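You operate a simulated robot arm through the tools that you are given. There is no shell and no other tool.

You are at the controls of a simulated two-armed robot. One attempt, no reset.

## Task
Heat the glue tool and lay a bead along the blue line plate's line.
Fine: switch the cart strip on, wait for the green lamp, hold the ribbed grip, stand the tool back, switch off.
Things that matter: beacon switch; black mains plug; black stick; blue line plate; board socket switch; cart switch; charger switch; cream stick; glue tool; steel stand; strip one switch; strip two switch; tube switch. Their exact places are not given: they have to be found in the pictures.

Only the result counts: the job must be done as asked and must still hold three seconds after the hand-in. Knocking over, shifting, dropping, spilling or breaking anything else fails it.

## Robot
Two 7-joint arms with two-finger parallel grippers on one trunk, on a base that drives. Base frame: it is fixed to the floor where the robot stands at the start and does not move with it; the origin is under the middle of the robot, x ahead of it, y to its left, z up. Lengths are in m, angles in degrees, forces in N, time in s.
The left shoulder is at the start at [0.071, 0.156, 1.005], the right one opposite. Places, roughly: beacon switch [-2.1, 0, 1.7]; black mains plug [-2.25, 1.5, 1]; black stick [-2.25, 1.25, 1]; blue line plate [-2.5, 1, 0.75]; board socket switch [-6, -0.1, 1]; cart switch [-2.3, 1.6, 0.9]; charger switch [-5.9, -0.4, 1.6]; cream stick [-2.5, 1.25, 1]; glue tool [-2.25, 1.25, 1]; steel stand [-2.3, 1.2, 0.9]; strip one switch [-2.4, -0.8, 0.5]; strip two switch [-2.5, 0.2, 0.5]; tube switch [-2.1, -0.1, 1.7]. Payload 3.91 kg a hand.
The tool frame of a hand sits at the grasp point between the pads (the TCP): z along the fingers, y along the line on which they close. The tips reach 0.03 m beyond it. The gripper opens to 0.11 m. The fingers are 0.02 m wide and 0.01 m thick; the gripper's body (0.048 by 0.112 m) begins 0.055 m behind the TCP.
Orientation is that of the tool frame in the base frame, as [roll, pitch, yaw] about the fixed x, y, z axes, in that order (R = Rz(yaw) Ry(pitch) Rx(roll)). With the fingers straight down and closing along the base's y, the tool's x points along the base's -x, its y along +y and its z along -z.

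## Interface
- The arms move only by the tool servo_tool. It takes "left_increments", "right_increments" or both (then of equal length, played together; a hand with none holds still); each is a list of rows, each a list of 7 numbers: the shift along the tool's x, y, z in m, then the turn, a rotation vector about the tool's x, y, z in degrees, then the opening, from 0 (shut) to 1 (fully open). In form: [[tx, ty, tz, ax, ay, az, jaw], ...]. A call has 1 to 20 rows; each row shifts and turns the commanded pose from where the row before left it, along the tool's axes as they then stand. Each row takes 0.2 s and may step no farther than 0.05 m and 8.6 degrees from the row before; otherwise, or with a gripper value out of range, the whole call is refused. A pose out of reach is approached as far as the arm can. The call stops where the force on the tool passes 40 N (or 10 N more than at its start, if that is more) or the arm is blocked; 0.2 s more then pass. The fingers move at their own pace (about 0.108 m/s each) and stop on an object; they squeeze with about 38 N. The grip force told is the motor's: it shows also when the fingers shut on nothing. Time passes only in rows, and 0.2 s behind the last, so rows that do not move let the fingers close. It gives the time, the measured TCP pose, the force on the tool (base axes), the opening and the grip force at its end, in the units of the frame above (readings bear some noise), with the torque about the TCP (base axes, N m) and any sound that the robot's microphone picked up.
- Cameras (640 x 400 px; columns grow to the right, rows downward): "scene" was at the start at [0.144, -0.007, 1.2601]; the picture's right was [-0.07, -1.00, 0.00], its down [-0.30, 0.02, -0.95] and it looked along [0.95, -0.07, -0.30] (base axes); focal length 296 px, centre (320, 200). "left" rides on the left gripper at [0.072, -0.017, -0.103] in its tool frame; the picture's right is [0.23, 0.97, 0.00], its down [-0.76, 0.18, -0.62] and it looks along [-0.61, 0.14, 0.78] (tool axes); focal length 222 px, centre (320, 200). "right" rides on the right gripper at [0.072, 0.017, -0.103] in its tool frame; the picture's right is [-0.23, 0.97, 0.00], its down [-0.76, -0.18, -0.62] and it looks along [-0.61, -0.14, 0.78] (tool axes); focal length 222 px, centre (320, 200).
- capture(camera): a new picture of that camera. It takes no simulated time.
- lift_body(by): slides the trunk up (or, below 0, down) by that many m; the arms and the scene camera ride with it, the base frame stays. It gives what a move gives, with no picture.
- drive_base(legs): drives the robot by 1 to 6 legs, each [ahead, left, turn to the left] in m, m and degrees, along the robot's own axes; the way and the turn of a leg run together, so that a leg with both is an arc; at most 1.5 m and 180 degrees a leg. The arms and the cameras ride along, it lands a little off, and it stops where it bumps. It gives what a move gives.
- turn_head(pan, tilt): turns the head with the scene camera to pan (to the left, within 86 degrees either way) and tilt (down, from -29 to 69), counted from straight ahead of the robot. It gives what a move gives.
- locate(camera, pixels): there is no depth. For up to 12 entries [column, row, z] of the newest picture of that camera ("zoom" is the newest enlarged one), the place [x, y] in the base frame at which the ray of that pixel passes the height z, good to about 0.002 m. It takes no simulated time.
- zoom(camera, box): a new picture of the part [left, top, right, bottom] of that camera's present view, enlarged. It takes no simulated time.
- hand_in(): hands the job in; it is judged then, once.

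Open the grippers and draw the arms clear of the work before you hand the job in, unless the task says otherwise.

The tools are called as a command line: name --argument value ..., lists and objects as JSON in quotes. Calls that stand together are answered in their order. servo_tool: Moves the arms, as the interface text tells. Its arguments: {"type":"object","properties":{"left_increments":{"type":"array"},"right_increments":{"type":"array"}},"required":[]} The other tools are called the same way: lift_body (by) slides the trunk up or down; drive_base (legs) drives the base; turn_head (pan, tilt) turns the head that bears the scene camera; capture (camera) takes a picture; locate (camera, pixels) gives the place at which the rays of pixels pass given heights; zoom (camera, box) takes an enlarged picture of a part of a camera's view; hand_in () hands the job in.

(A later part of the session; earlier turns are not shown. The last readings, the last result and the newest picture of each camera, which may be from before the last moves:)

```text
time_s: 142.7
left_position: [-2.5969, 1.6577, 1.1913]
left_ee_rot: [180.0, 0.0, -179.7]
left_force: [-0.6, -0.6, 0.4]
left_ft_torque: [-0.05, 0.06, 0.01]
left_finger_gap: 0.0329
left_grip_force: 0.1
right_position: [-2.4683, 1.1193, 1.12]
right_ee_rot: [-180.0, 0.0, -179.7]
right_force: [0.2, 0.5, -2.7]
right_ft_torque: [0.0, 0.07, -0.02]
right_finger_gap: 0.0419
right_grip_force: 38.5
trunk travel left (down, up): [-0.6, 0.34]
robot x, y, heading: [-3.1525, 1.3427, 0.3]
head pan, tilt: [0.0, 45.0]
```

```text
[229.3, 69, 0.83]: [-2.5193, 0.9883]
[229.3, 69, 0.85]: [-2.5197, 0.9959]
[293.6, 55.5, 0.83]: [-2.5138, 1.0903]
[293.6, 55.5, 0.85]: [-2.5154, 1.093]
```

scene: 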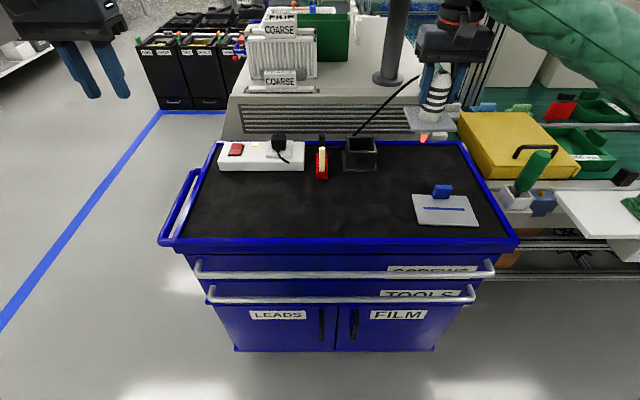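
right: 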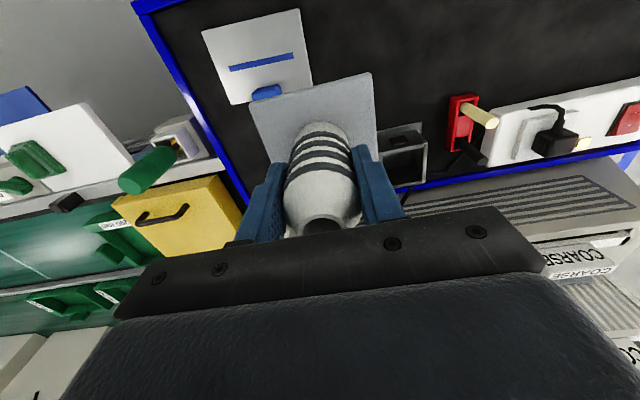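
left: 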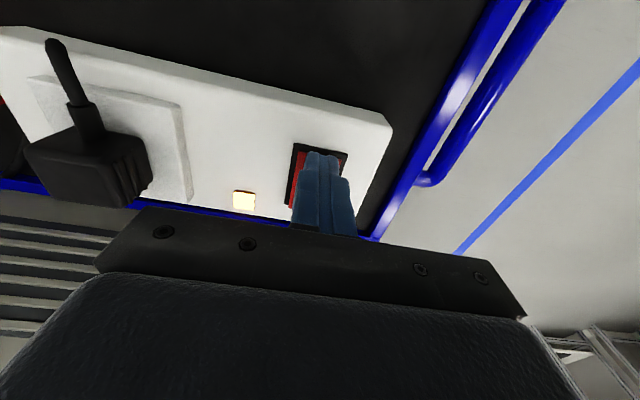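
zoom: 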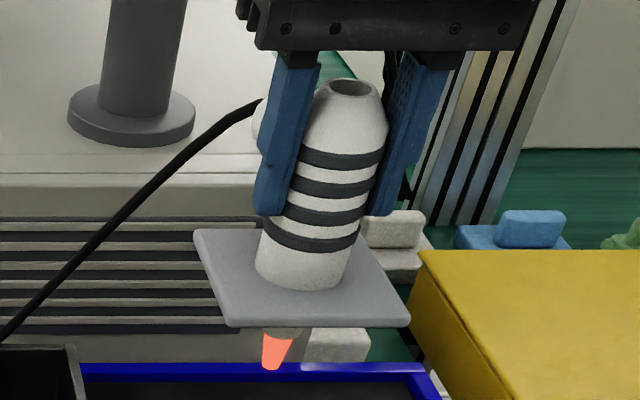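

The line runs from A≈[-2.5145,1.0905] to B≈[-2.5194,0.9908] at z≈0.837; the nozzle tip is ≈0.121 m below the TCP. I move above end A with the nozzle about 0.03 m over the plate and check.

servo_tool --right_increments '[[0.0226, -0.0144, 0, 0, 0, 0, 0], [0.0226, -0.0144, 0, 0, 0, 0, 0], [0, 0, 0.03, 0, 0, 0, 0], [0, 0, 0.03, 0, 0, 0, 0], [0, 0, 0.03, 0, 0, 0, 0], [0, 0, 0.03, 0, 0, 0, 0], [0, 0, 0.012, 0, 0, 0, 0], [0, 0, 0, 0, 0, 0, 0]]'

zoom --camera "scene" --box '[380, 100, 500, 230]'

capture --camera "right"

capture --camera "scene"

```text
time_s: 144.5
left_position: [-2.5984, 1.656, 1.192]
left_ee_rot: [180.0, 0.0, -179.7]
left_force: [0.1, 0.6, 0.2]
left_ft_torque: [0.01, 0.01, 0.0]
left_finger_gap: 0.0332
left_grip_force: 0.0
right_position: [-2.5154, 1.0902, 0.9874]
right_ee_rot: [-180.0, 0.0, -179.7]
right_force: [-0.3, -0.6, -3.1]
right_ft_torque: [0.01, 0.03, 0.0]
right_finger_gap: 0.0416
right_grip_force: 38.0
trunk travel left (down, up): [-0.6, 0.34]
robot x, y, heading: [-3.1489, 1.3369, 0.2]
head pan, tilt: [0.0, 45.0]
```

```text
3.08 times, centred on (440, 165) of scene
```

zoom: 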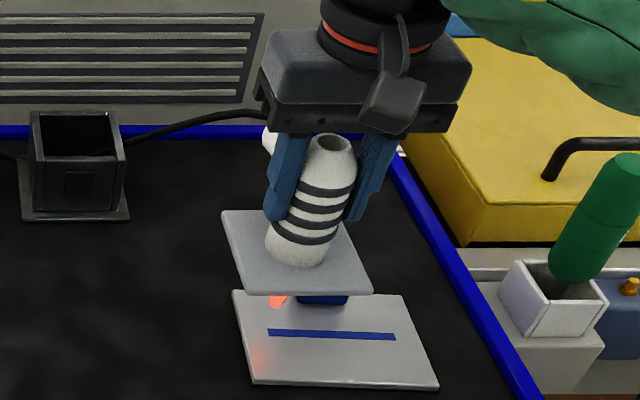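

```text
taken
```

right: 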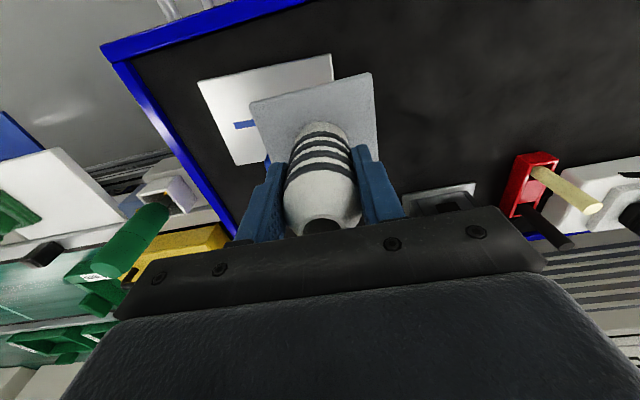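

```text
taken
```

scene: 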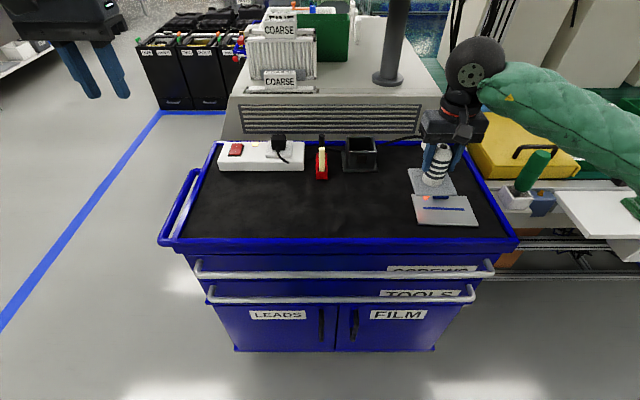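

The tip (276,307 in zoom) is right above line end A (268,332), consistent with 0.03 m height. I descend to about 5 mm above the plate and look.

servo_tool --right_increments '[[0, 0, 0.008, 0, 0, 0, 0], [0, 0, 0.008, 0, 0, 0, 0], [0, 0, 0.006, 0, 0, 0, 0], [0, 0, 0.002, 0, 0, 0, 0]]'

zoom --camera "scene" --box '[400, 160, 490, 230]'

```text
time_s: 145.5
left_position: [-2.5964, 1.6571, 1.1927]
left_ee_rot: [-180.0, 0.0, -179.6]
left_force: [0.0, -0.5, -0.8]
left_ft_torque: [0.01, -0.02, 0.04]
left_finger_gap: 0.0329
left_grip_force: 0.0
right_position: [-2.5147, 1.091, 0.9627]
right_ee_rot: [-180.0, 0.1, -179.7]
right_force: [-0.4, -0.5, -2.1]
right_ft_torque: [-0.04, 0.04, -0.01]
right_finger_gap: 0.0416
right_grip_force: 37.8
trunk travel left (down, up): [-0.6, 0.34]
robot x, y, heading: [-3.1521, 1.3354, 0.3]
head pan, tilt: [0.0, 45.0]
```

```text
5.71 times, centred on (445, 195) of scene
```

zoom: 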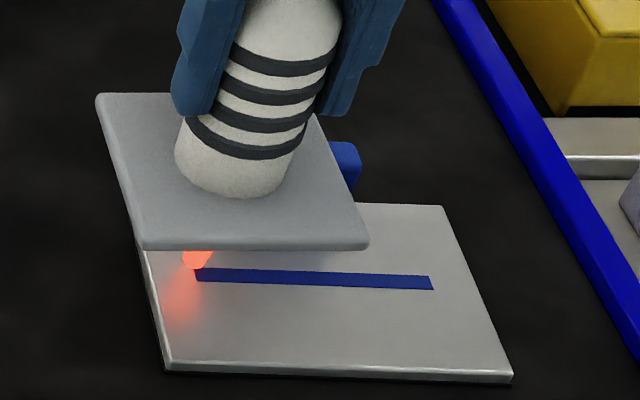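

The tip hovers ~4 mm above the line's end A. I lower 2 mm more and traverse the first 15 mm along the line, then check for a bead.

servo_tool --right_increments '[[0, 0, 0.002, 0, 0, 0, 0], [0.0002, -0.004, 0, 0, 0, 0, 0], [0.0002, -0.004, 0, 0, 0, 0, 0], [0.0002, -0.004, 0, 0, 0, 0, 0], [0.0002, -0.004, 0, 0, 0, 0, 0]]'

zoom --camera "scene" --box '[400, 160, 490, 230]'

```text
time_s: 146.7
left_position: [-2.598, 1.6546, 1.1924]
left_ee_rot: [180.0, -0.1, -179.7]
left_force: [1.6, -0.2, -1.2]
left_ft_torque: [-0.02, 0.02, 0.0]
left_finger_gap: 0.0329
left_grip_force: 0.1
right_position: [-2.5154, 1.0742, 0.9631]
right_ee_rot: [-180.0, 0.0, -179.7]
right_force: [-0.2, 0.3, -1.9]
right_ft_torque: [-0.02, 0.04, -0.02]
right_finger_gap: 0.0417
right_grip_force: 37.3
trunk travel left (down, up): [-0.6, 0.34]
robot x, y, heading: [-3.1511, 1.341, 0.3]
head pan, tilt: [0.0, 45.0]
```

```text
5.71 times, centred on (445, 195) of scene
```

zoom: 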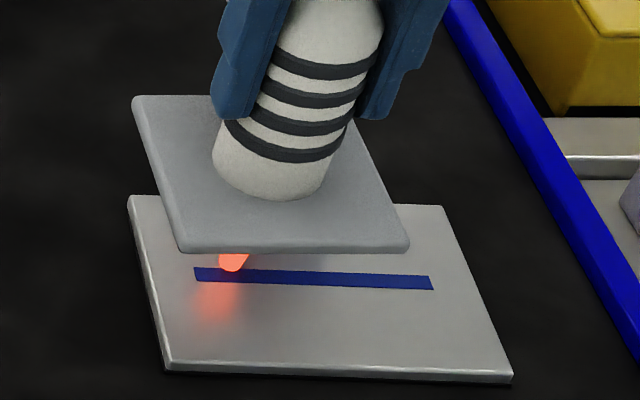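

No bead shows behind the tip yet. The z force (-1.9 vs -3 hanging) hints at light contact; I push 2 mm lower to learn whether the tip touches.

servo_tool --right_increments '[[0, 0, 0.002, 0, 0, 0, 0], [0, 0, 0, 0, 0, 0, 0]]'

zoom --camera "scene" --box '[400, 160, 490, 230]'

```text
time_s: 147.3
left_position: [-2.5963, 1.6565, 1.192]
left_ee_rot: [-180.0, 0.0, -179.8]
left_force: [0.1, -0.2, -0.2]
left_ft_torque: [0.01, 0.01, 0.03]
left_finger_gap: 0.0327
left_grip_force: 0.1
right_position: [-2.516, 1.0745, 0.9606]
right_ee_rot: [-179.9, -0.1, -179.6]
right_force: [0.4, 0.5, -1.6]
right_ft_torque: [0.0, 0.03, -0.02]
right_finger_gap: 0.0416
right_grip_force: 37.7
trunk travel left (down, up): [-0.6, 0.34]
robot x, y, heading: [-3.1477, 1.34, 0.4]
head pan, tilt: [0.0, 45.0]
```

```text
5.71 times, centred on (445, 195) of scene
```

zoom: 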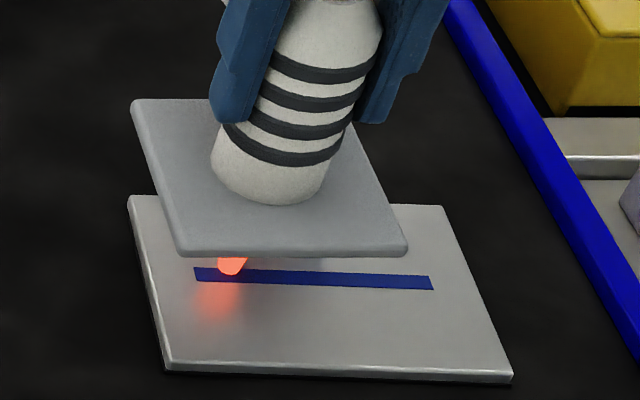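

Still no contact force jump; the tip's end (231,274) now sits on the line. I traverse another 15 mm at this height and look for a bead.

servo_tool --right_increments '[[0.0002, -0.004, 0, 0, 0, 0, 0], [0.0002, -0.004, 0, 0, 0, 0, 0], [0.0002, -0.004, 0, 0, 0, 0, 0], [0.0002, -0.004, 0, 0, 0, 0, 0]]'

zoom --camera "scene" --box '[400, 160, 490, 230]'

capture --camera "scene"

```text
time_s: 148.3
left_position: [-2.5985, 1.6555, 1.1929]
left_ee_rot: [-179.9, 0.0, -179.7]
left_force: [0.1, -0.9, -0.1]
left_ft_torque: [0.02, -0.01, 0.01]
left_finger_gap: 0.0332
left_grip_force: 0.0
right_position: [-2.5155, 1.0581, 0.9585]
right_ee_rot: [-179.9, 0.0, -179.7]
right_force: [-0.3, 1.1, -2.0]
right_ft_torque: [-0.02, 0.02, 0.01]
right_finger_gap: 0.0414
right_grip_force: 38.2
trunk travel left (down, up): [-0.6, 0.34]
robot x, y, heading: [-3.1498, 1.3358, 0.4]
head pan, tilt: [0.0, 45.0]
```

```text
5.71 times, centred on (445, 195) of scene
```

zoom: 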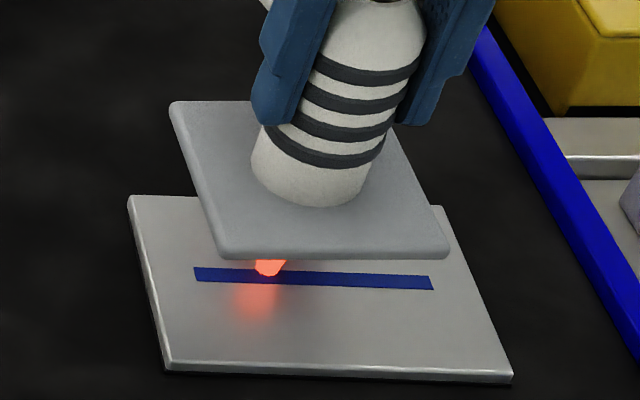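

```text
taken
```

scene: 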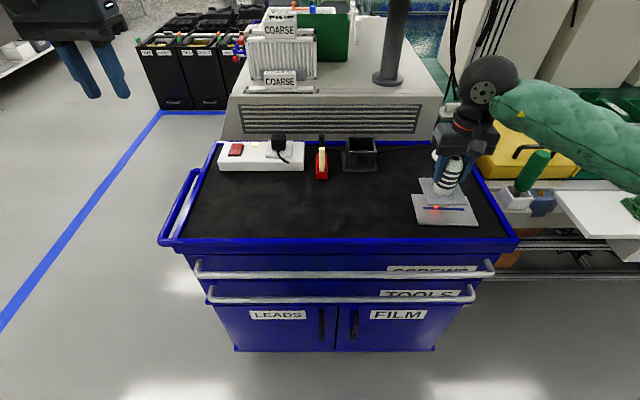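

No bead is visible along the covered part (195–265). I check the true height by lowering in 1 mm steps until the force shows contact.

servo_tool --right_increments '[[0, 0, 0.001, 0, 0, 0, 0], [0, 0, 0, 0, 0, 0, 0]]'

zoom --camera "scene" --box '[415, 180, 475, 220]'

```text
time_s: 148.9
left_position: [-2.5975, 1.6566, 1.1924]
left_ee_rot: [180.0, -0.1, -179.7]
left_force: [0.7, -0.3, -0.3]
left_ft_torque: [0.01, 0.03, 0.03]
left_finger_gap: 0.033
left_grip_force: 0.1
right_position: [-2.5159, 1.0592, 0.9594]
right_ee_rot: [180.0, 0.0, -179.6]
right_force: [0.8, 0.0, 2.2]
right_ft_torque: [-0.02, -0.2, -0.02]
right_finger_gap: 0.0419
right_grip_force: 37.8
trunk travel left (down, up): [-0.6, 0.34]
robot x, y, heading: [-3.1518, 1.3376, -0.0]
head pan, tilt: [0.0, 45.0]
```

```text
10.00 times, centred on (445, 200) of scene
```

zoom: 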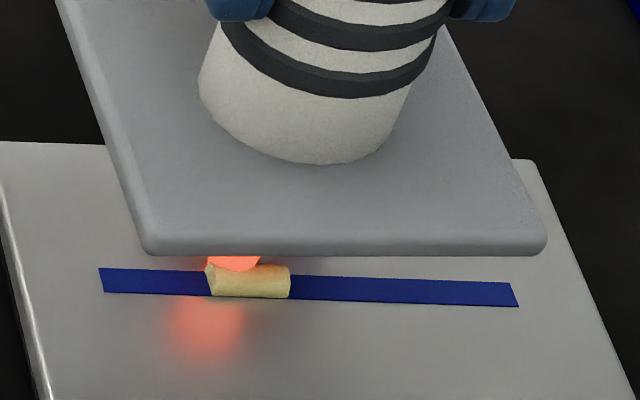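

A cream bead segment appeared at (205–290, 280) as soon as the tip touched (force +2.2 N), so the tool is already loaded. I ease up 0.3 mm and move slowly on toward B, then check that the bead grows and the plate stays.

servo_tool --right_increments '[[0, 0, -0.0003, 0, 0, 0, 0], [0.00015, -0.003, 0, 0, 0, 0, 0], [0.00015, -0.003, 0, 0, 0, 0, 0], [0.00015, -0.003, 0, 0, 0, 0, 0], [0.00015, -0.003, 0, 0, 0, 0, 0]]'

zoom --camera "scene" --box '[415, 180, 475, 220]'

```text
time_s: 150.1
left_position: [-2.5975, 1.6557, 1.1926]
left_ee_rot: [-180.0, 0.1, -179.7]
left_force: [0.0, 0.6, 0.6]
left_ft_torque: [0.02, -0.03, -0.01]
left_finger_gap: 0.0331
left_grip_force: 0.0
right_position: [-2.5173, 1.0458, 0.96]
right_ee_rot: [-180.0, 0.1, -179.8]
right_force: [0.2, 0.1, -2.2]
right_ft_torque: [0.02, 0.07, 0.01]
right_finger_gap: 0.0418
right_grip_force: 38.1
trunk travel left (down, up): [-0.6, 0.34]
robot x, y, heading: [-3.1489, 1.3415, 0.4]
head pan, tilt: [0.0, 45.0]
```

```text
10.00 times, centred on (445, 200) of scene
```

zoom: 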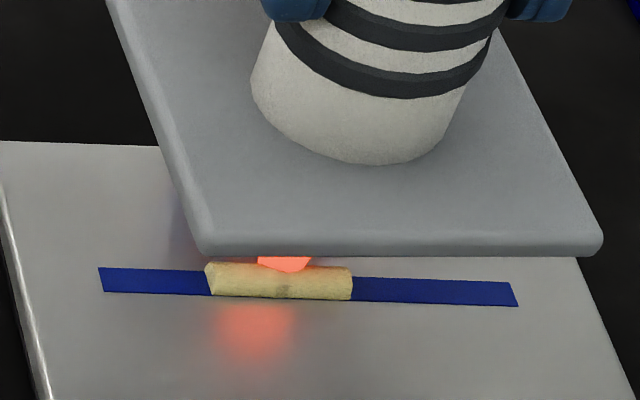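

The bead now spans 205–350 with no contact force. I continue at the same height to end B (54 mm more).

servo_tool --right_increments '[[0.00015, -0.003, 0, 0, 0, 0, 0], [0.00015, -0.003, 0, 0, 0, 0, 0], [0.00015, -0.003, 0, 0, 0, 0, 0], [0.00015, -0.003, 0, 0, 0, 0, 0], [0.00015, -0.003, 0, 0, 0, 0, 0], [0.00015, -0.003, 0, 0, 0, 0, 0], [0.00015, -0.003, 0, 0, 0, 0, 0], [0.00015, -0.003, 0, 0, 0, 0, 0], [0.00015, -0.003, 0, 0, 0, 0, 0]]'

zoom --camera "scene" --box '[415, 180, 475, 220]'

```text
time_s: 152.1
left_position: [-2.5977, 1.6563, 1.1926]
left_ee_rot: [-179.9, 0.0, -179.6]
left_force: [0.5, 0.9, 0.9]
left_ft_torque: [0.0, -0.02, 0.0]
left_finger_gap: 0.0331
left_grip_force: 0.1
right_position: [-2.517, 1.019, 0.96]
right_ee_rot: [-179.9, 0.0, -179.7]
right_force: [0.3, -0.1, -2.6]
right_ft_torque: [-0.03, 0.04, 0.05]
right_finger_gap: 0.0417
right_grip_force: 38.0
trunk travel left (down, up): [-0.6, 0.34]
robot x, y, heading: [-3.1507, 1.3409, 0.4]
head pan, tilt: [0.0, 45.0]
```

```text
10.00 times, centred on (445, 200) of scene
```

zoom: 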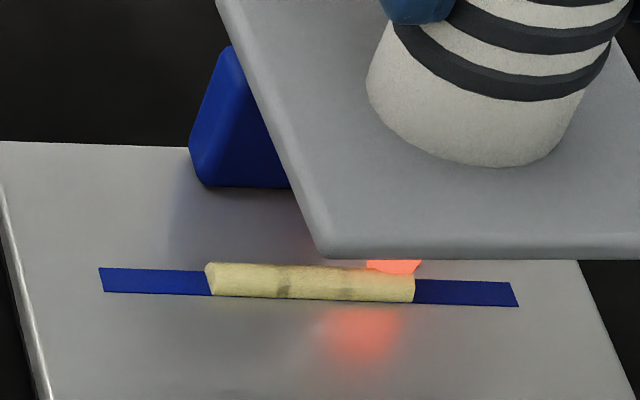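

The bead reaches 415 of the line's 517 end. I continue the last 28 mm to B.

servo_tool --right_increments '[[0.00015, -0.003, 0, 0, 0, 0, 0], [0.00015, -0.003, 0, 0, 0, 0, 0], [0.00015, -0.003, 0, 0, 0, 0, 0], [0.00015, -0.003, 0, 0, 0, 0, 0], [0.00015, -0.003, 0, 0, 0, 0, 0], [0.00015, -0.003, 0, 0, 0, 0, 0], [0.00015, -0.003, 0, 0, 0, 0, 0], [0.00015, -0.003, 0, 0, 0, 0, 0], [0.00015, -0.003, 0, 0, 0, 0, 0], [0, 0, 0, 0, 0, 0, 0]]'

zoom --camera "scene" --box '[415, 180, 475, 220]'

```text
time_s: 154.3
left_position: [-2.5976, 1.6568, 1.1923]
left_ee_rot: [179.9, 0.0, -179.6]
left_force: [-0.1, -0.3, 0.3]
left_ft_torque: [0.0, -0.01, -0.02]
left_finger_gap: 0.0329
left_grip_force: 0.0
right_position: [-2.5172, 0.9924, 0.9602]
right_ee_rot: [-180.0, 0.0, -179.7]
right_force: [-0.4, -0.5, -2.0]
right_ft_torque: [0.01, 0.06, -0.04]
right_finger_gap: 0.0417
right_grip_force: 37.7
trunk travel left (down, up): [-0.6, 0.34]
robot x, y, heading: [-3.146, 1.3433, 0.2]
head pan, tilt: [0.0, 45.0]
```

```text
10.00 times, centred on (445, 200) of scene
```

zoom: 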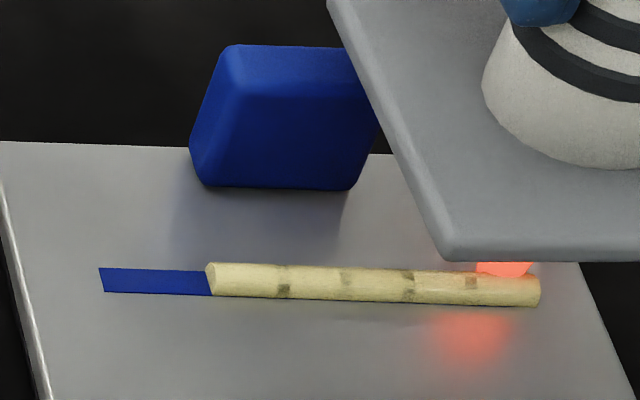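

The bead now covers 205–540 (past B). Only the A end (100–205) is missing: I lift 3 cm, go back above A, lower to the same height and sweep toward the bead.

servo_tool --right_increments '[[0, 0, -0.015, 0, 0, 0, 0], [0, 0, -0.015, 0, 0, 0, 0], [-0.0012, 0.0245, 0, 0, 0, 0, 0], [-0.0012, 0.0245, 0, 0, 0, 0, 0], [-0.0012, 0.0245, 0, 0, 0, 0, 0], [-0.0012, 0.0245, 0, 0, 0, 0, 0], [0, 0, 0, 0, 0, 0, 0], [0, 0, 0.01, 0, 0, 0, 0], [0, 0, 0.01, 0, 0, 0, 0], [0, 0, 0.006, 0, 0, 0, 0], [0, 0, 0.004, 0, 0, 0, 0], [0, 0, 0, 0, 0, 0, 0]]'

zoom --camera "scene" --box '[415, 180, 475, 220]'

```text
time_s: 156.9
left_position: [-2.5978, 1.6549, 1.1925]
left_ee_rot: [180.0, 0.0, -179.6]
left_force: [0.0, -0.4, -0.3]
left_ft_torque: [0.0, -0.03, 0.02]
left_finger_gap: 0.033
left_grip_force: 0.0
right_position: [-2.5143, 1.091, 0.9594]
right_ee_rot: [180.0, 0.1, -179.6]
right_force: [0.8, 0.2, 1.1]
right_ft_torque: [0.05, -0.03, 0.01]
right_finger_gap: 0.0415
right_grip_force: 38.1
trunk travel left (down, up): [-0.6, 0.34]
robot x, y, heading: [-3.1485, 1.3393, 0.4]
head pan, tilt: [0.0, 45.0]
```

```text
10.00 times, centred on (445, 200) of scene
```

zoom: 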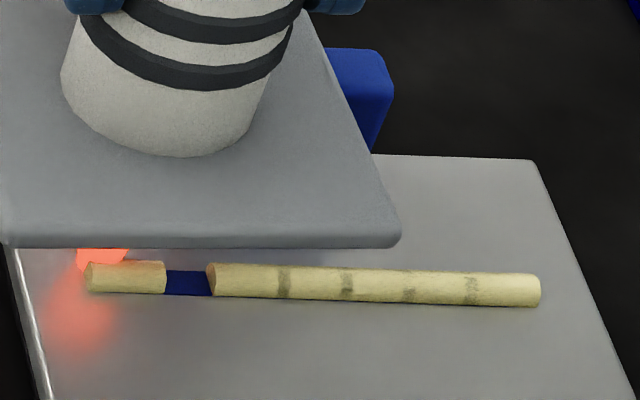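

A bead piece formed at A (85–165); a gap 165–208 remains. I ease up 0.3 mm and sweep 27 mm toward -y to close the gap.

servo_tool --right_increments '[[0.00015, -0.003, -0.0002, 0, 0, 0, 0], [0.00015, -0.003, 0, 0, 0, 0, 0], [0.00015, -0.003, 0, 0, 0, 0, 0], [0.00015, -0.003, 0, 0, 0, 0, 0], [0.00015, -0.003, 0, 0, 0, 0, 0], [0.00015, -0.003, 0, 0, 0, 0, 0], [0.00015, -0.003, 0, 0, 0, 0, 0], [0.00015, -0.003, 0, 0, 0, 0, 0]]'

zoom --camera "scene" --box '[415, 180, 475, 220]'

```text
time_s: 158.7
left_position: [-2.5986, 1.6565, 1.193]
left_ee_rot: [180.0, 0.0, -179.7]
left_force: [0.0, -0.2, 0.3]
left_ft_torque: [0.0, 0.01, -0.02]
left_finger_gap: 0.033
left_grip_force: 0.0
right_position: [-2.5133, 1.0659, 0.9597]
right_ee_rot: [-180.0, -0.1, -179.6]
right_force: [-0.2, -0.1, -2.0]
right_ft_torque: [0.0, 0.02, -0.01]
right_finger_gap: 0.042
right_grip_force: 37.3
trunk travel left (down, up): [-0.6, 0.34]
robot x, y, heading: [-3.1477, 1.3395, 0.3]
head pan, tilt: [0.0, 45.0]
```

```text
10.00 times, centred on (445, 200) of scene
```

zoom: 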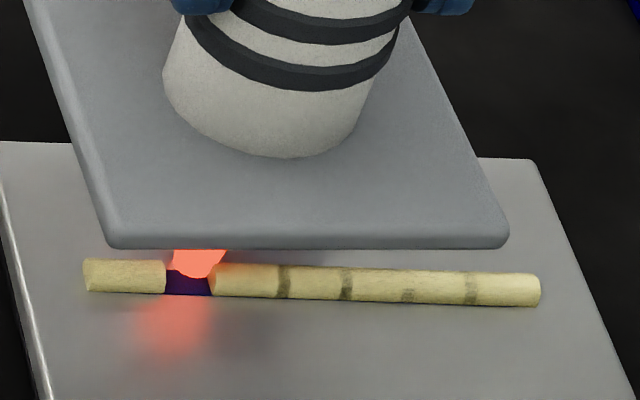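

The gap (165–210) stayed open; the tip may be a hair high or 1–2 mm off in x. I go back 5 mm, shift 1.5 mm toward me and lower 0.5 mm.

servo_tool --right_increments '[[0.0015, 0.0045, 0, 0, 0, 0, 0], [0, 0, 0.0004, 0, 0, 0, 0], [0, 0, 0, 0, 0, 0, 0]]'

zoom --camera "scene" --box '[415, 180, 475, 220]'

```text
time_s: 159.5
left_position: [-2.5968, 1.6557, 1.1933]
left_ee_rot: [-180.0, 0.0, -179.7]
left_force: [0.0, -0.5, 0.3]
left_ft_torque: [-0.01, 0.01, -0.02]
left_finger_gap: 0.0327
left_grip_force: 0.1
right_position: [-2.5164, 1.0693, 0.9597]
right_ee_rot: [180.0, 0.0, -179.7]
right_force: [-0.2, -0.3, -0.4]
right_ft_torque: [-0.05, 0.0, -0.03]
right_finger_gap: 0.0421
right_grip_force: 37.7
trunk travel left (down, up): [-0.6, 0.34]
robot x, y, heading: [-3.1489, 1.3433, 0.4]
head pan, tilt: [0.0, 45.0]
```

```text
10.00 times, centred on (445, 200) of scene
```

zoom: 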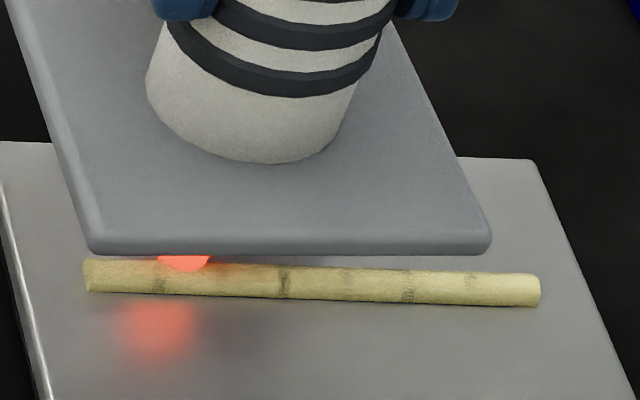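

The bead is now continuous from 83 to 540 along the whole line, and the plate hasn't moved. I lift straight up 0.16 m and carry the tool back above the stand by the exact reverse shift.

servo_tool --right_increments '[[0, 0, -0.01, 0, 0, 0, 0], [0, 0, -0.03, 0, 0, 0, 0], [0, 0, -0.04, 0, 0, 0, 0], [0, 0, -0.04, 0, 0, 0, 0], [0, 0, -0.04, 0, 0, 0, 0], [-0.03217, 0.02672, 0, 0, 0, 0, 0], [-0.03217, 0.02672, 0, 0, 0, 0, 0], [-0.03217, 0.02672, 0, 0, 0, 0, 0], [-0.03217, 0.02672, 0, 0, 0, 0, 0], [-0.03217, 0.02672, 0, 0, 0, 0, 0], [-0.03217, 0.02672, 0, 0, 0, 0, 0], [0, 0, 0, 0, 0, 0, 0]]'

capture --camera "scene"

zoom --camera "scene" --box '[400, 170, 496, 230]'

zoom --camera "scene" --box '[310, 20, 420, 180]'

```text
time_s: 162.1
left_position: [-2.5978, 1.6549, 1.1935]
left_ee_rot: [179.9, 0.0, -179.7]
left_force: [-0.6, 0.3, 0.3]
left_ft_torque: [0.02, -0.01, -0.03]
left_finger_gap: 0.0328
left_grip_force: 0.1
right_position: [-2.3243, 1.2304, 1.1206]
right_ee_rot: [179.9, -0.1, -179.7]
right_force: [-0.2, 0.3, -1.5]
right_ft_torque: [0.02, 0.0, -0.01]
right_finger_gap: 0.0417
right_grip_force: 37.5
trunk travel left (down, up): [-0.6, 0.34]
robot x, y, heading: [-3.1488, 1.3409, 0.1]
head pan, tilt: [0.0, 45.0]
```

```text
taken
```

scene: 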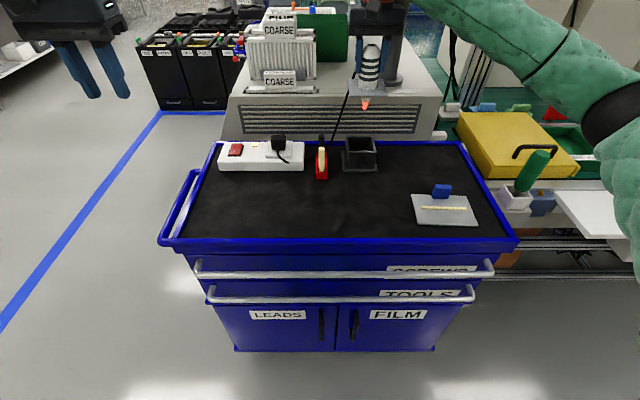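

```text
6.67 times, centred on (448, 200) of scene
```

zoom: 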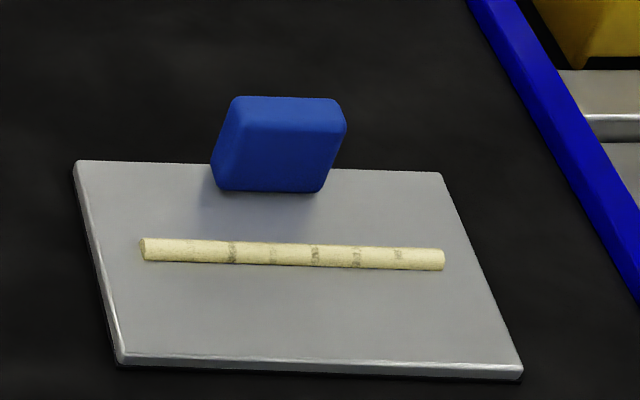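

```text
2.50 times, centred on (365, 100) of scene
```

zoom: 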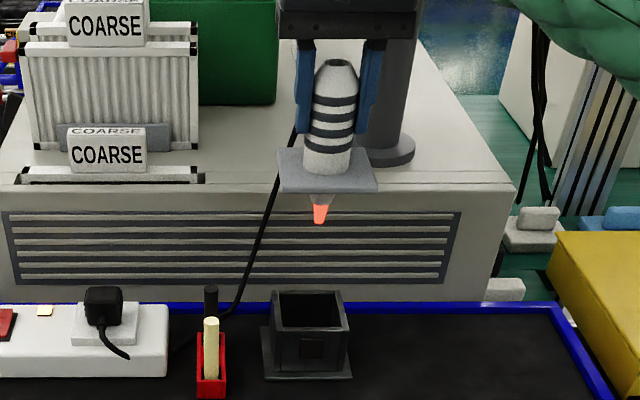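

The bead is complete and lies on the plate. I lower the tool to ~0.04 m above its seat and check alignment with the stand opening.

servo_tool --right_increments '[[0, 0, 0.03, 0, 0, 0, 0], [0, 0, 0.03, 0, 0, 0, 0], [0, 0, 0.03, 0, 0, 0, 0], [0, 0, 0.024, 0, 0, 0, 0], [0, 0, 0, 0, 0, 0, 0]]'

zoom --camera "scene" --box '[320, 70, 410, 180]'

capture --camera "right"

```text
time_s: 163.3
left_position: [-2.5978, 1.6569, 1.192]
left_ee_rot: [-180.0, 0.0, -179.7]
left_force: [0.5, 0.2, 0.6]
left_ft_torque: [0.02, 0.01, -0.02]
left_finger_gap: 0.033
left_grip_force: 0.0
right_position: [-2.3239, 1.2325, 1.0048]
right_ee_rot: [-180.0, 0.0, -179.7]
right_force: [-0.7, 0.1, -1.6]
right_ft_torque: [0.02, 0.05, 0.01]
right_finger_gap: 0.0414
right_grip_force: 38.2
trunk travel left (down, up): [-0.6, 0.34]
robot x, y, heading: [-3.1505, 1.3407, 0.5]
head pan, tilt: [0.0, 45.0]
```

```text
3.64 times, centred on (365, 125) of scene
```

zoom: 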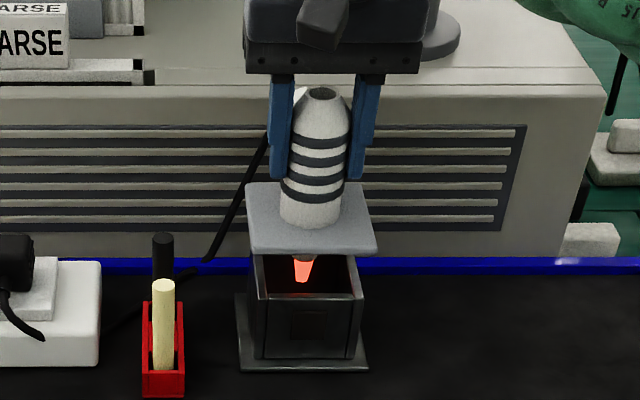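

```text
taken
```

right: 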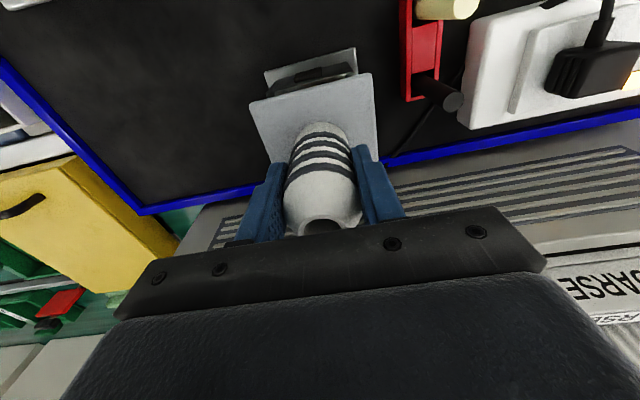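

Well aligned over the opening. I lower the remaining 0.04 m slowly until the flange rests.

servo_tool --right_increments '[[0, 0, 0.01, 0, 0, 0, 0], [0, 0, 0.01, 0, 0, 0, 0], [0, 0, 0.01, 0, 0, 0, 0], [0, 0, 0.006, 0, 0, 0, 0], [0, 0, 0.003, 0, 0, 0, 0], [0, 0, 0, 0, 0, 0, 0]]'

zoom --camera "scene" --box '[320, 70, 410, 180]'

zoom --camera "right" --box '[200, 30, 480, 250]'

```text
time_s: 164.7
left_position: [-2.597, 1.6563, 1.1919]
left_ee_rot: [-180.0, 0.1, -179.7]
left_force: [0.1, -0.6, 0.4]
left_ft_torque: [-0.02, 0.0, 0.02]
left_finger_gap: 0.0328
left_grip_force: 0.0
right_position: [-2.3247, 1.2336, 0.9654]
right_ee_rot: [180.0, 0.0, -179.7]
right_force: [-0.4, -0.9, -2.3]
right_ft_torque: [-0.05, 0.04, 0.03]
right_finger_gap: 0.0419
right_grip_force: 37.7
trunk travel left (down, up): [-0.6, 0.34]
robot x, y, heading: [-3.1483, 1.3399, 0.2]
head pan, tilt: [0.0, 45.0]
```

```text
3.64 times, centred on (365, 125) of scene
```

zoom: 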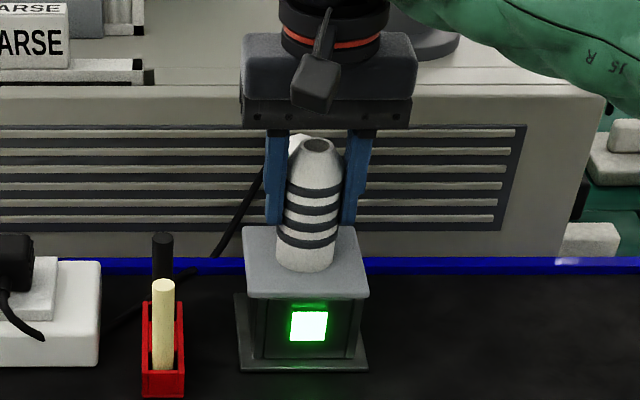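

```text
1.82 times, centred on (340, 140) of right
```

zoom: 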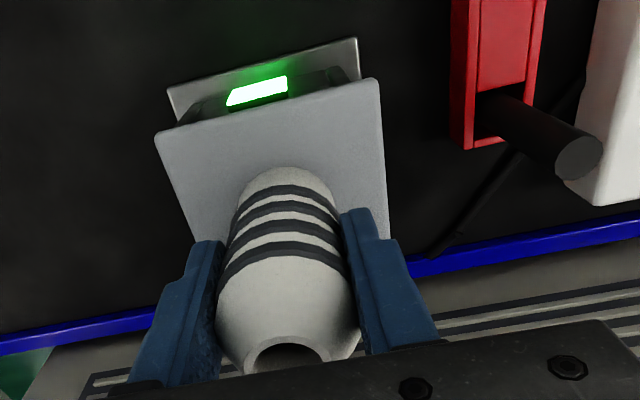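

The lamp is green again and the picture matches the original seat; force -2.3 N says it still hangs slightly. I lower in 1 mm steps until it carries.

servo_tool --right_increments '[[0, 0, 0.001, 0, 0, 0, 0], [0, 0, 0.0007, 0, 0, 0, 0], [0, 0, 0, 0, 0, 0, 0]]'

```text
time_s: 165.5
left_position: [-2.5978, 1.6564, 1.1935]
left_ee_rot: [179.9, 0.0, -179.7]
left_force: [0.9, 0.6, 0.8]
left_ft_torque: [0.02, -0.03, 0.01]
left_finger_gap: 0.0332
left_grip_force: 0.1
right_position: [-2.3233, 1.2328, 0.9654]
right_ee_rot: [180.0, 0.1, -179.7]
right_force: [2.8, 1.2, 4.3]
right_ft_torque: [-0.15, -0.46, 0.13]
right_finger_gap: 0.0418
right_grip_force: 38.1
trunk travel left (down, up): [-0.6, 0.34]
robot x, y, heading: [-3.1502, 1.3381, 0.6]
head pan, tilt: [0.0, 45.0]
```

Force +4.3 N: the flange rests on the stand. I ease up 0.5 mm and open the jaws.

servo_tool --right_increments '[[0, 0, -0.0005, 0, 0, 0, 0], [0, 0, 0, 0, 0, 0, 0.45], [0, 0, 0, 0, 0, 0, 0.6], [0, 0, 0, 0, 0, 0, 0.75], [0, 0, 0, 0, 0, 0, 0.75]]'

zoom --camera "scene" --box '[320, 70, 410, 180]'

zoom --camera "right" --box '[200, 30, 480, 250]'

```text
time_s: 166.7
left_position: [-2.5977, 1.6558, 1.1933]
left_ee_rot: [179.9, -0.1, -179.6]
left_force: [0.4, 0.2, -0.7]
left_ft_torque: [-0.03, -0.05, -0.01]
left_finger_gap: 0.033
left_grip_force: 0.0
right_position: [-2.3238, 1.2318, 0.9655]
right_ee_rot: [179.9, 0.1, -179.8]
right_force: [0.0, -1.1, -0.2]
right_ft_torque: [0.0, 0.0, 0.01]
right_finger_gap: 0.0827
right_grip_force: 0.0
trunk travel left (down, up): [-0.6, 0.34]
robot x, y, heading: [-3.1465, 1.3393, 0.3]
head pan, tilt: [0.0, 45.0]
```

```text
3.64 times, centred on (365, 125) of scene
```

zoom: 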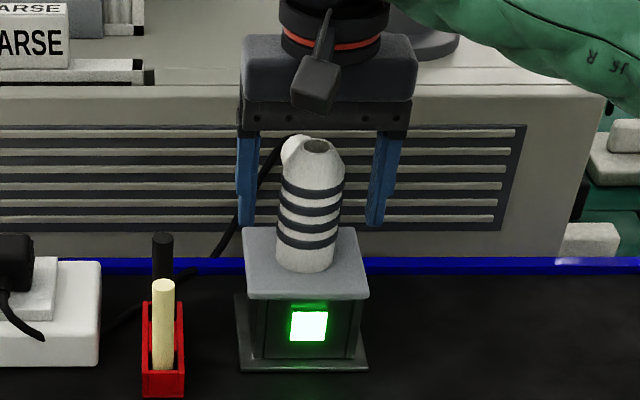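

```text
1.82 times, centred on (340, 140) of right
```

zoom: 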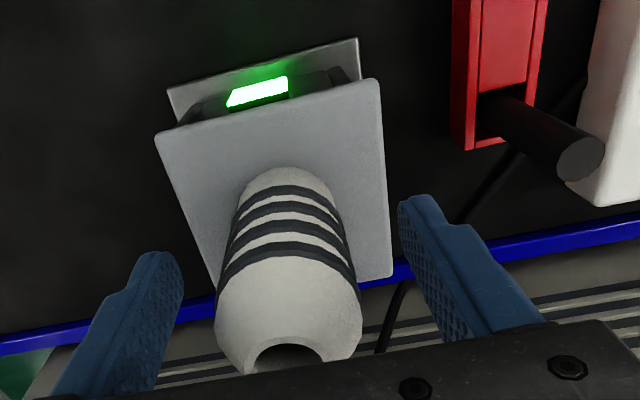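

The tool stands free in the stand with the lamp green. I raise the right hand straight up, clear of the tool, then retract it.

servo_tool --right_increments '[[0, 0, -0.02, 0, 0, 0, 0.75], [0, 0, -0.03, 0, 0, 0, 0.75], [0, 0, -0.04, 0, 0, 0, 0.75], [0, 0, -0.04, 0, 0, 0, 0.75], [0, 0, -0.04, 0, 0, 0, 0.75], [0.035, -0.025, -0.02, 0, 0, 0, 0.75], [0.035, -0.025, -0.02, 0, 0, 0, 0.75], [0.035, -0.025, -0.02, 0, 0, 0, 0.75], [0.035, -0.025, 0, 0, 0, 0, 0.75], [0.035, -0.025, 0, 0, 0, 0, 0.75], [0.035, -0.025, 0, 0, 0, 0, 0.75], [0.035, -0.02, 0, 0, 0, 0, 0.75], [0.035, -0.02, 0, 0, 0, 0, 0.75]]'

capture --camera "scene"

zoom --camera "scene" --box '[200, 95, 400, 195]'

```text
time_s: 169.5
left_position: [-2.5992, 1.6555, 1.1936]
left_ee_rot: [179.9, 0.2, -179.6]
left_force: [-0.5, 0.0, 0.5]
left_ft_torque: [0.0, -0.02, 0.01]
left_finger_gap: 0.0331
left_grip_force: 0.3
right_position: [-2.6033, 1.041, 1.1963]
right_ee_rot: [180.0, 0.2, -179.6]
right_force: [0.6, 0.2, 0.3]
right_ft_torque: [0.0, -0.03, 0.0]
right_finger_gap: 0.0823
right_grip_force: 0.1
trunk travel left (down, up): [-0.6, 0.34]
robot x, y, heading: [-3.1469, 1.344, 0.2]
head pan, tilt: [0.0, 45.0]
```

```text
taken
```

scene: 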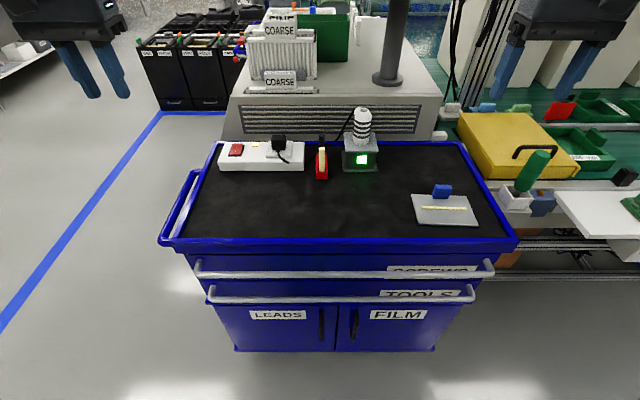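

```text
3.20 times, centred on (300, 145) of scene
```

zoom: 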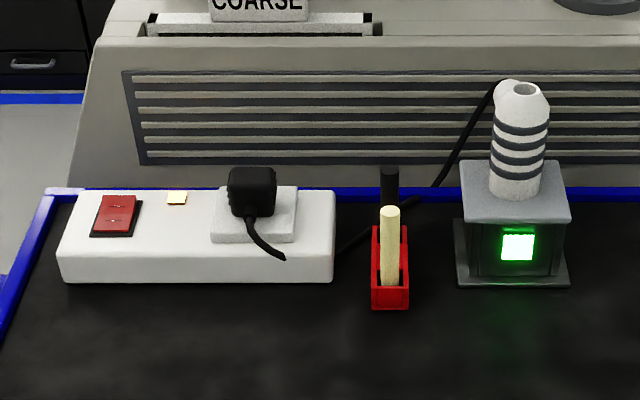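

Bead, tool and stand look right; the strip lamp is still amber. I zoom on the rocker to see which half is now raised.

zoom --camera "scene" --box '[215, 135, 275, 173]'

```text
10.53 times, centred on (245, 154) of scene
```

zoom: 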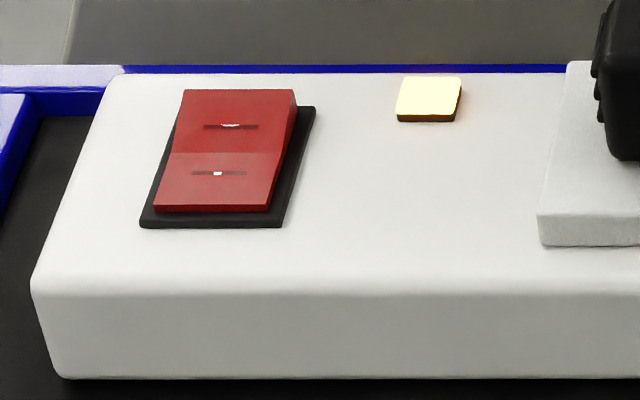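

The far half is now raised (row 90–150). I bring the left hand with closed jaws above it at ≈[-2.308,1.586].

servo_tool --left_increments '[[-0.03625, -0.00875, 0.0175, 0, 0, 0, 0], [-0.03625, -0.00875, 0.0175, 0, 0, 0, 0], [-0.03625, -0.00875, 0.0175, 0, 0, 0, 0], [-0.03625, -0.00875, 0.0175, 0, 0, 0, 0], [-0.03625, -0.00875, 0.0175, 0, 0, 0, 0], [-0.03625, -0.00875, 0.0175, 0, 0, 0, 0], [-0.03625, -0.00875, 0.0175, 0, 0, 0, 0], [-0.03625, -0.00875, 0.0175, 0, 0, 0, 0], [0, 0, 0.04, 0, 0, 0, 0], [0, 0, 0.04, 0, 0, 0, 0], [0, 0, 0.04, 0, 0, 0, 0], [0, 0, 0, 0, 0, 0, 0]]'

capture --camera "left"

zoom --camera "scene" --box '[200, 105, 300, 180]'

```text
time_s: 172.1
left_position: [-2.3089, 1.5865, 0.9327]
left_ee_rot: [179.9, 0.0, -179.6]
left_force: [0.4, -0.5, 0.2]
left_ft_torque: [-0.02, -0.02, -0.01]
left_finger_gap: 0.0
left_grip_force: 37.7
right_position: [-2.6024, 1.0402, 1.1944]
right_ee_rot: [-180.0, 0.1, -179.7]
right_force: [0.4, -0.7, 0.2]
right_ft_torque: [0.0, 0.01, 0.0]
right_finger_gap: 0.0824
right_grip_force: 0.0
trunk travel left (down, up): [-0.6, 0.34]
robot x, y, heading: [-3.1477, 1.339, 0.2]
head pan, tilt: [0.0, 45.0]
```

```text
taken
```

left: 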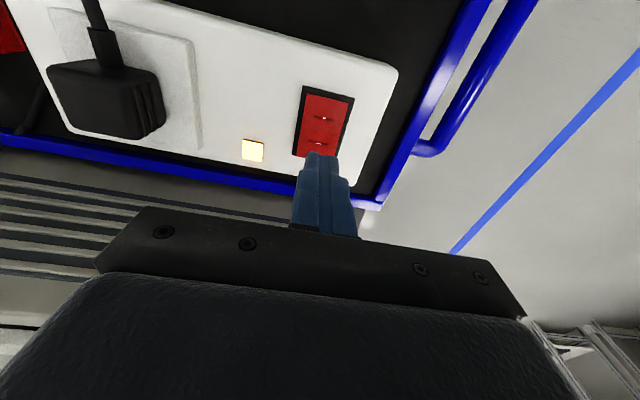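

```text
5.33 times, centred on (250, 142) of scene
```

zoom: 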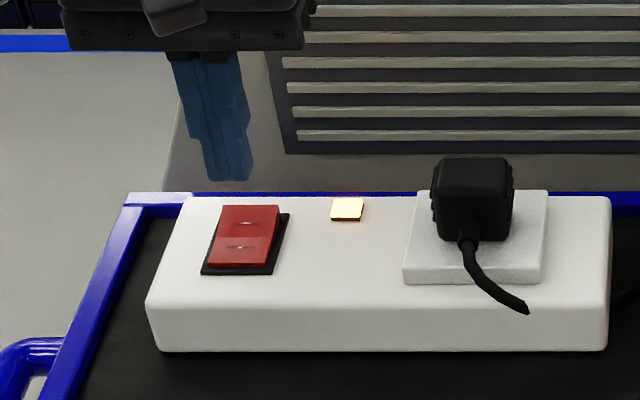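

The press point projects onto the far half (about (320,144)). I press down in small steps.

servo_tool --left_increments '[[0, 0, 0.007, 0, 0, 0, 0], [0, 0, 0.007, 0, 0, 0, 0], [0, 0, 0.006, 0, 0, 0, 0], [0, 0, 0.005, 0, 0, 0, 0], [0, 0, 0.004, 0, 0, 0, 0]]'

capture --camera "left"

zoom --camera "scene" --box '[200, 105, 300, 180]'

```text
time_s: 173.3
left_position: [-2.3085, 1.5865, 0.9038]
left_ee_rot: [179.9, 0.1, -179.7]
left_force: [4.3, 0.5, 12.4]
left_ft_torque: [-0.03, -0.05, 0.02]
left_finger_gap: 0.0002
left_grip_force: 37.5
right_position: [-2.6035, 1.0397, 1.196]
right_ee_rot: [180.0, 0.0, -179.8]
right_force: [0.5, -0.3, 0.3]
right_ft_torque: [-0.02, 0.01, 0.0]
right_finger_gap: 0.0827
right_grip_force: 0.2
trunk travel left (down, up): [-0.6, 0.34]
robot x, y, heading: [-3.1506, 1.3433, 0.1]
head pan, tilt: [0.0, 45.0]
```

```text
taken
```

left: 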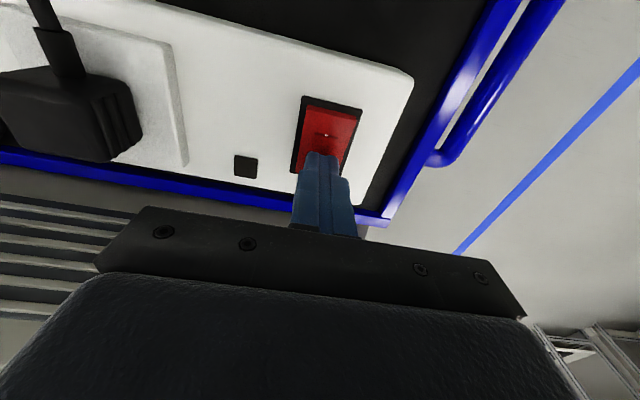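

```text
5.33 times, centred on (250, 142) of scene
```

zoom: 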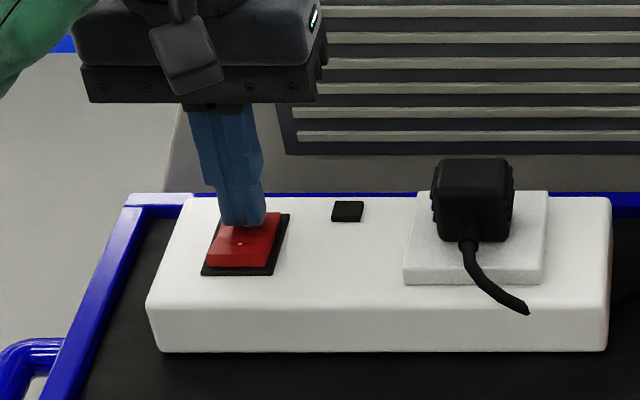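

The strip lamp is dark again: switched off. I raise the left hand straight up and retract it, opening the jaws.

servo_tool --left_increments '[[0, 0, -0.02, 0, 0, 0, 0], [0, 0, -0.04, 0, 0, 0, 0], [0, 0, -0.04, 0, 0, 0, 0], [0, 0, -0.04, 0, 0, 0, 0], [0, 0, -0.04, 0, 0, 0, 0], [0.04, 0.008, -0.02, 0, 0, 0, 0.5], [0.04, 0.008, -0.02, 0, 0, 0, 0.5], [0.04, 0.008, -0.02, 0, 0, 0, 0.5], [0.04, 0.008, 0, 0, 0, 0, 0.5], [0.04, 0.008, 0, 0, 0, 0, 0.5], [0.04, 0.008, 0, 0, 0, 0, 0.5], [0.04, 0.008, 0, 0, 0, 0, 0.5], [0, 0, 0, 0, 0, 0, 0.5]]'

capture --camera "scene"

zoom --camera "scene" --box '[200, 95, 400, 195]'

zoom --camera "scene" --box '[400, 170, 496, 230]'

```text
time_s: 176.1
left_position: [-2.5872, 1.6407, 1.1425]
left_ee_rot: [-179.9, -0.1, -179.7]
left_force: [-0.4, -0.4, -1.1]
left_ft_torque: [0.02, 0.0, -0.01]
left_finger_gap: 0.0549
left_grip_force: 0.2
right_position: [-2.6013, 1.0416, 1.1952]
right_ee_rot: [-180.0, -0.1, -179.9]
right_force: [0.4, 0.5, 0.5]
right_ft_torque: [0.02, 0.01, 0.02]
right_finger_gap: 0.0828
right_grip_force: 0.0
trunk travel left (down, up): [-0.6, 0.34]
robot x, y, heading: [-3.1487, 1.3421, 0.1]
head pan, tilt: [0.0, 45.0]
```

```text
taken
```

scene: 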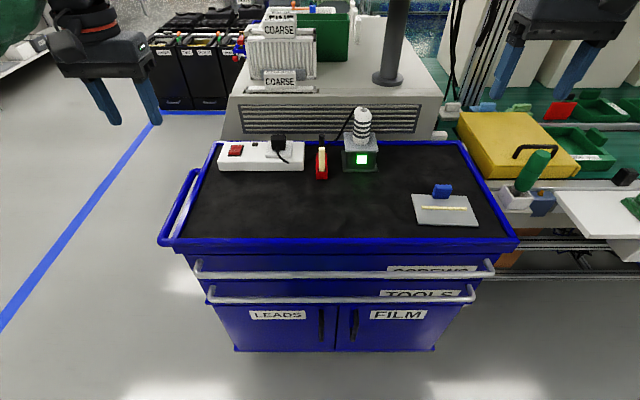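

```text
3.20 times, centred on (300, 145) of scene
```

zoom: 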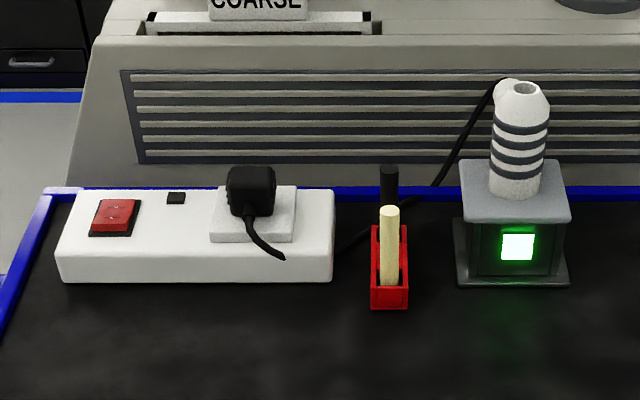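

```text
6.67 times, centred on (448, 200) of scene
```

zoom: 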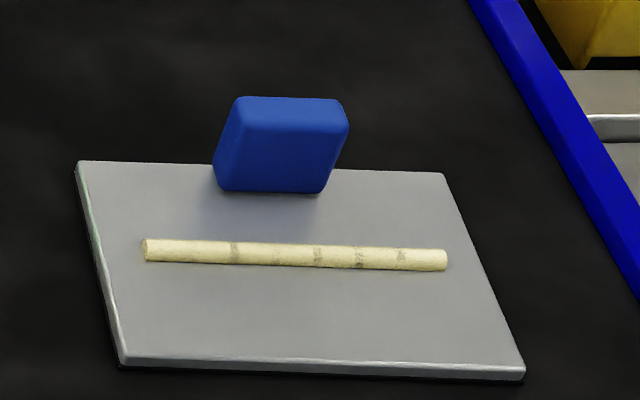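

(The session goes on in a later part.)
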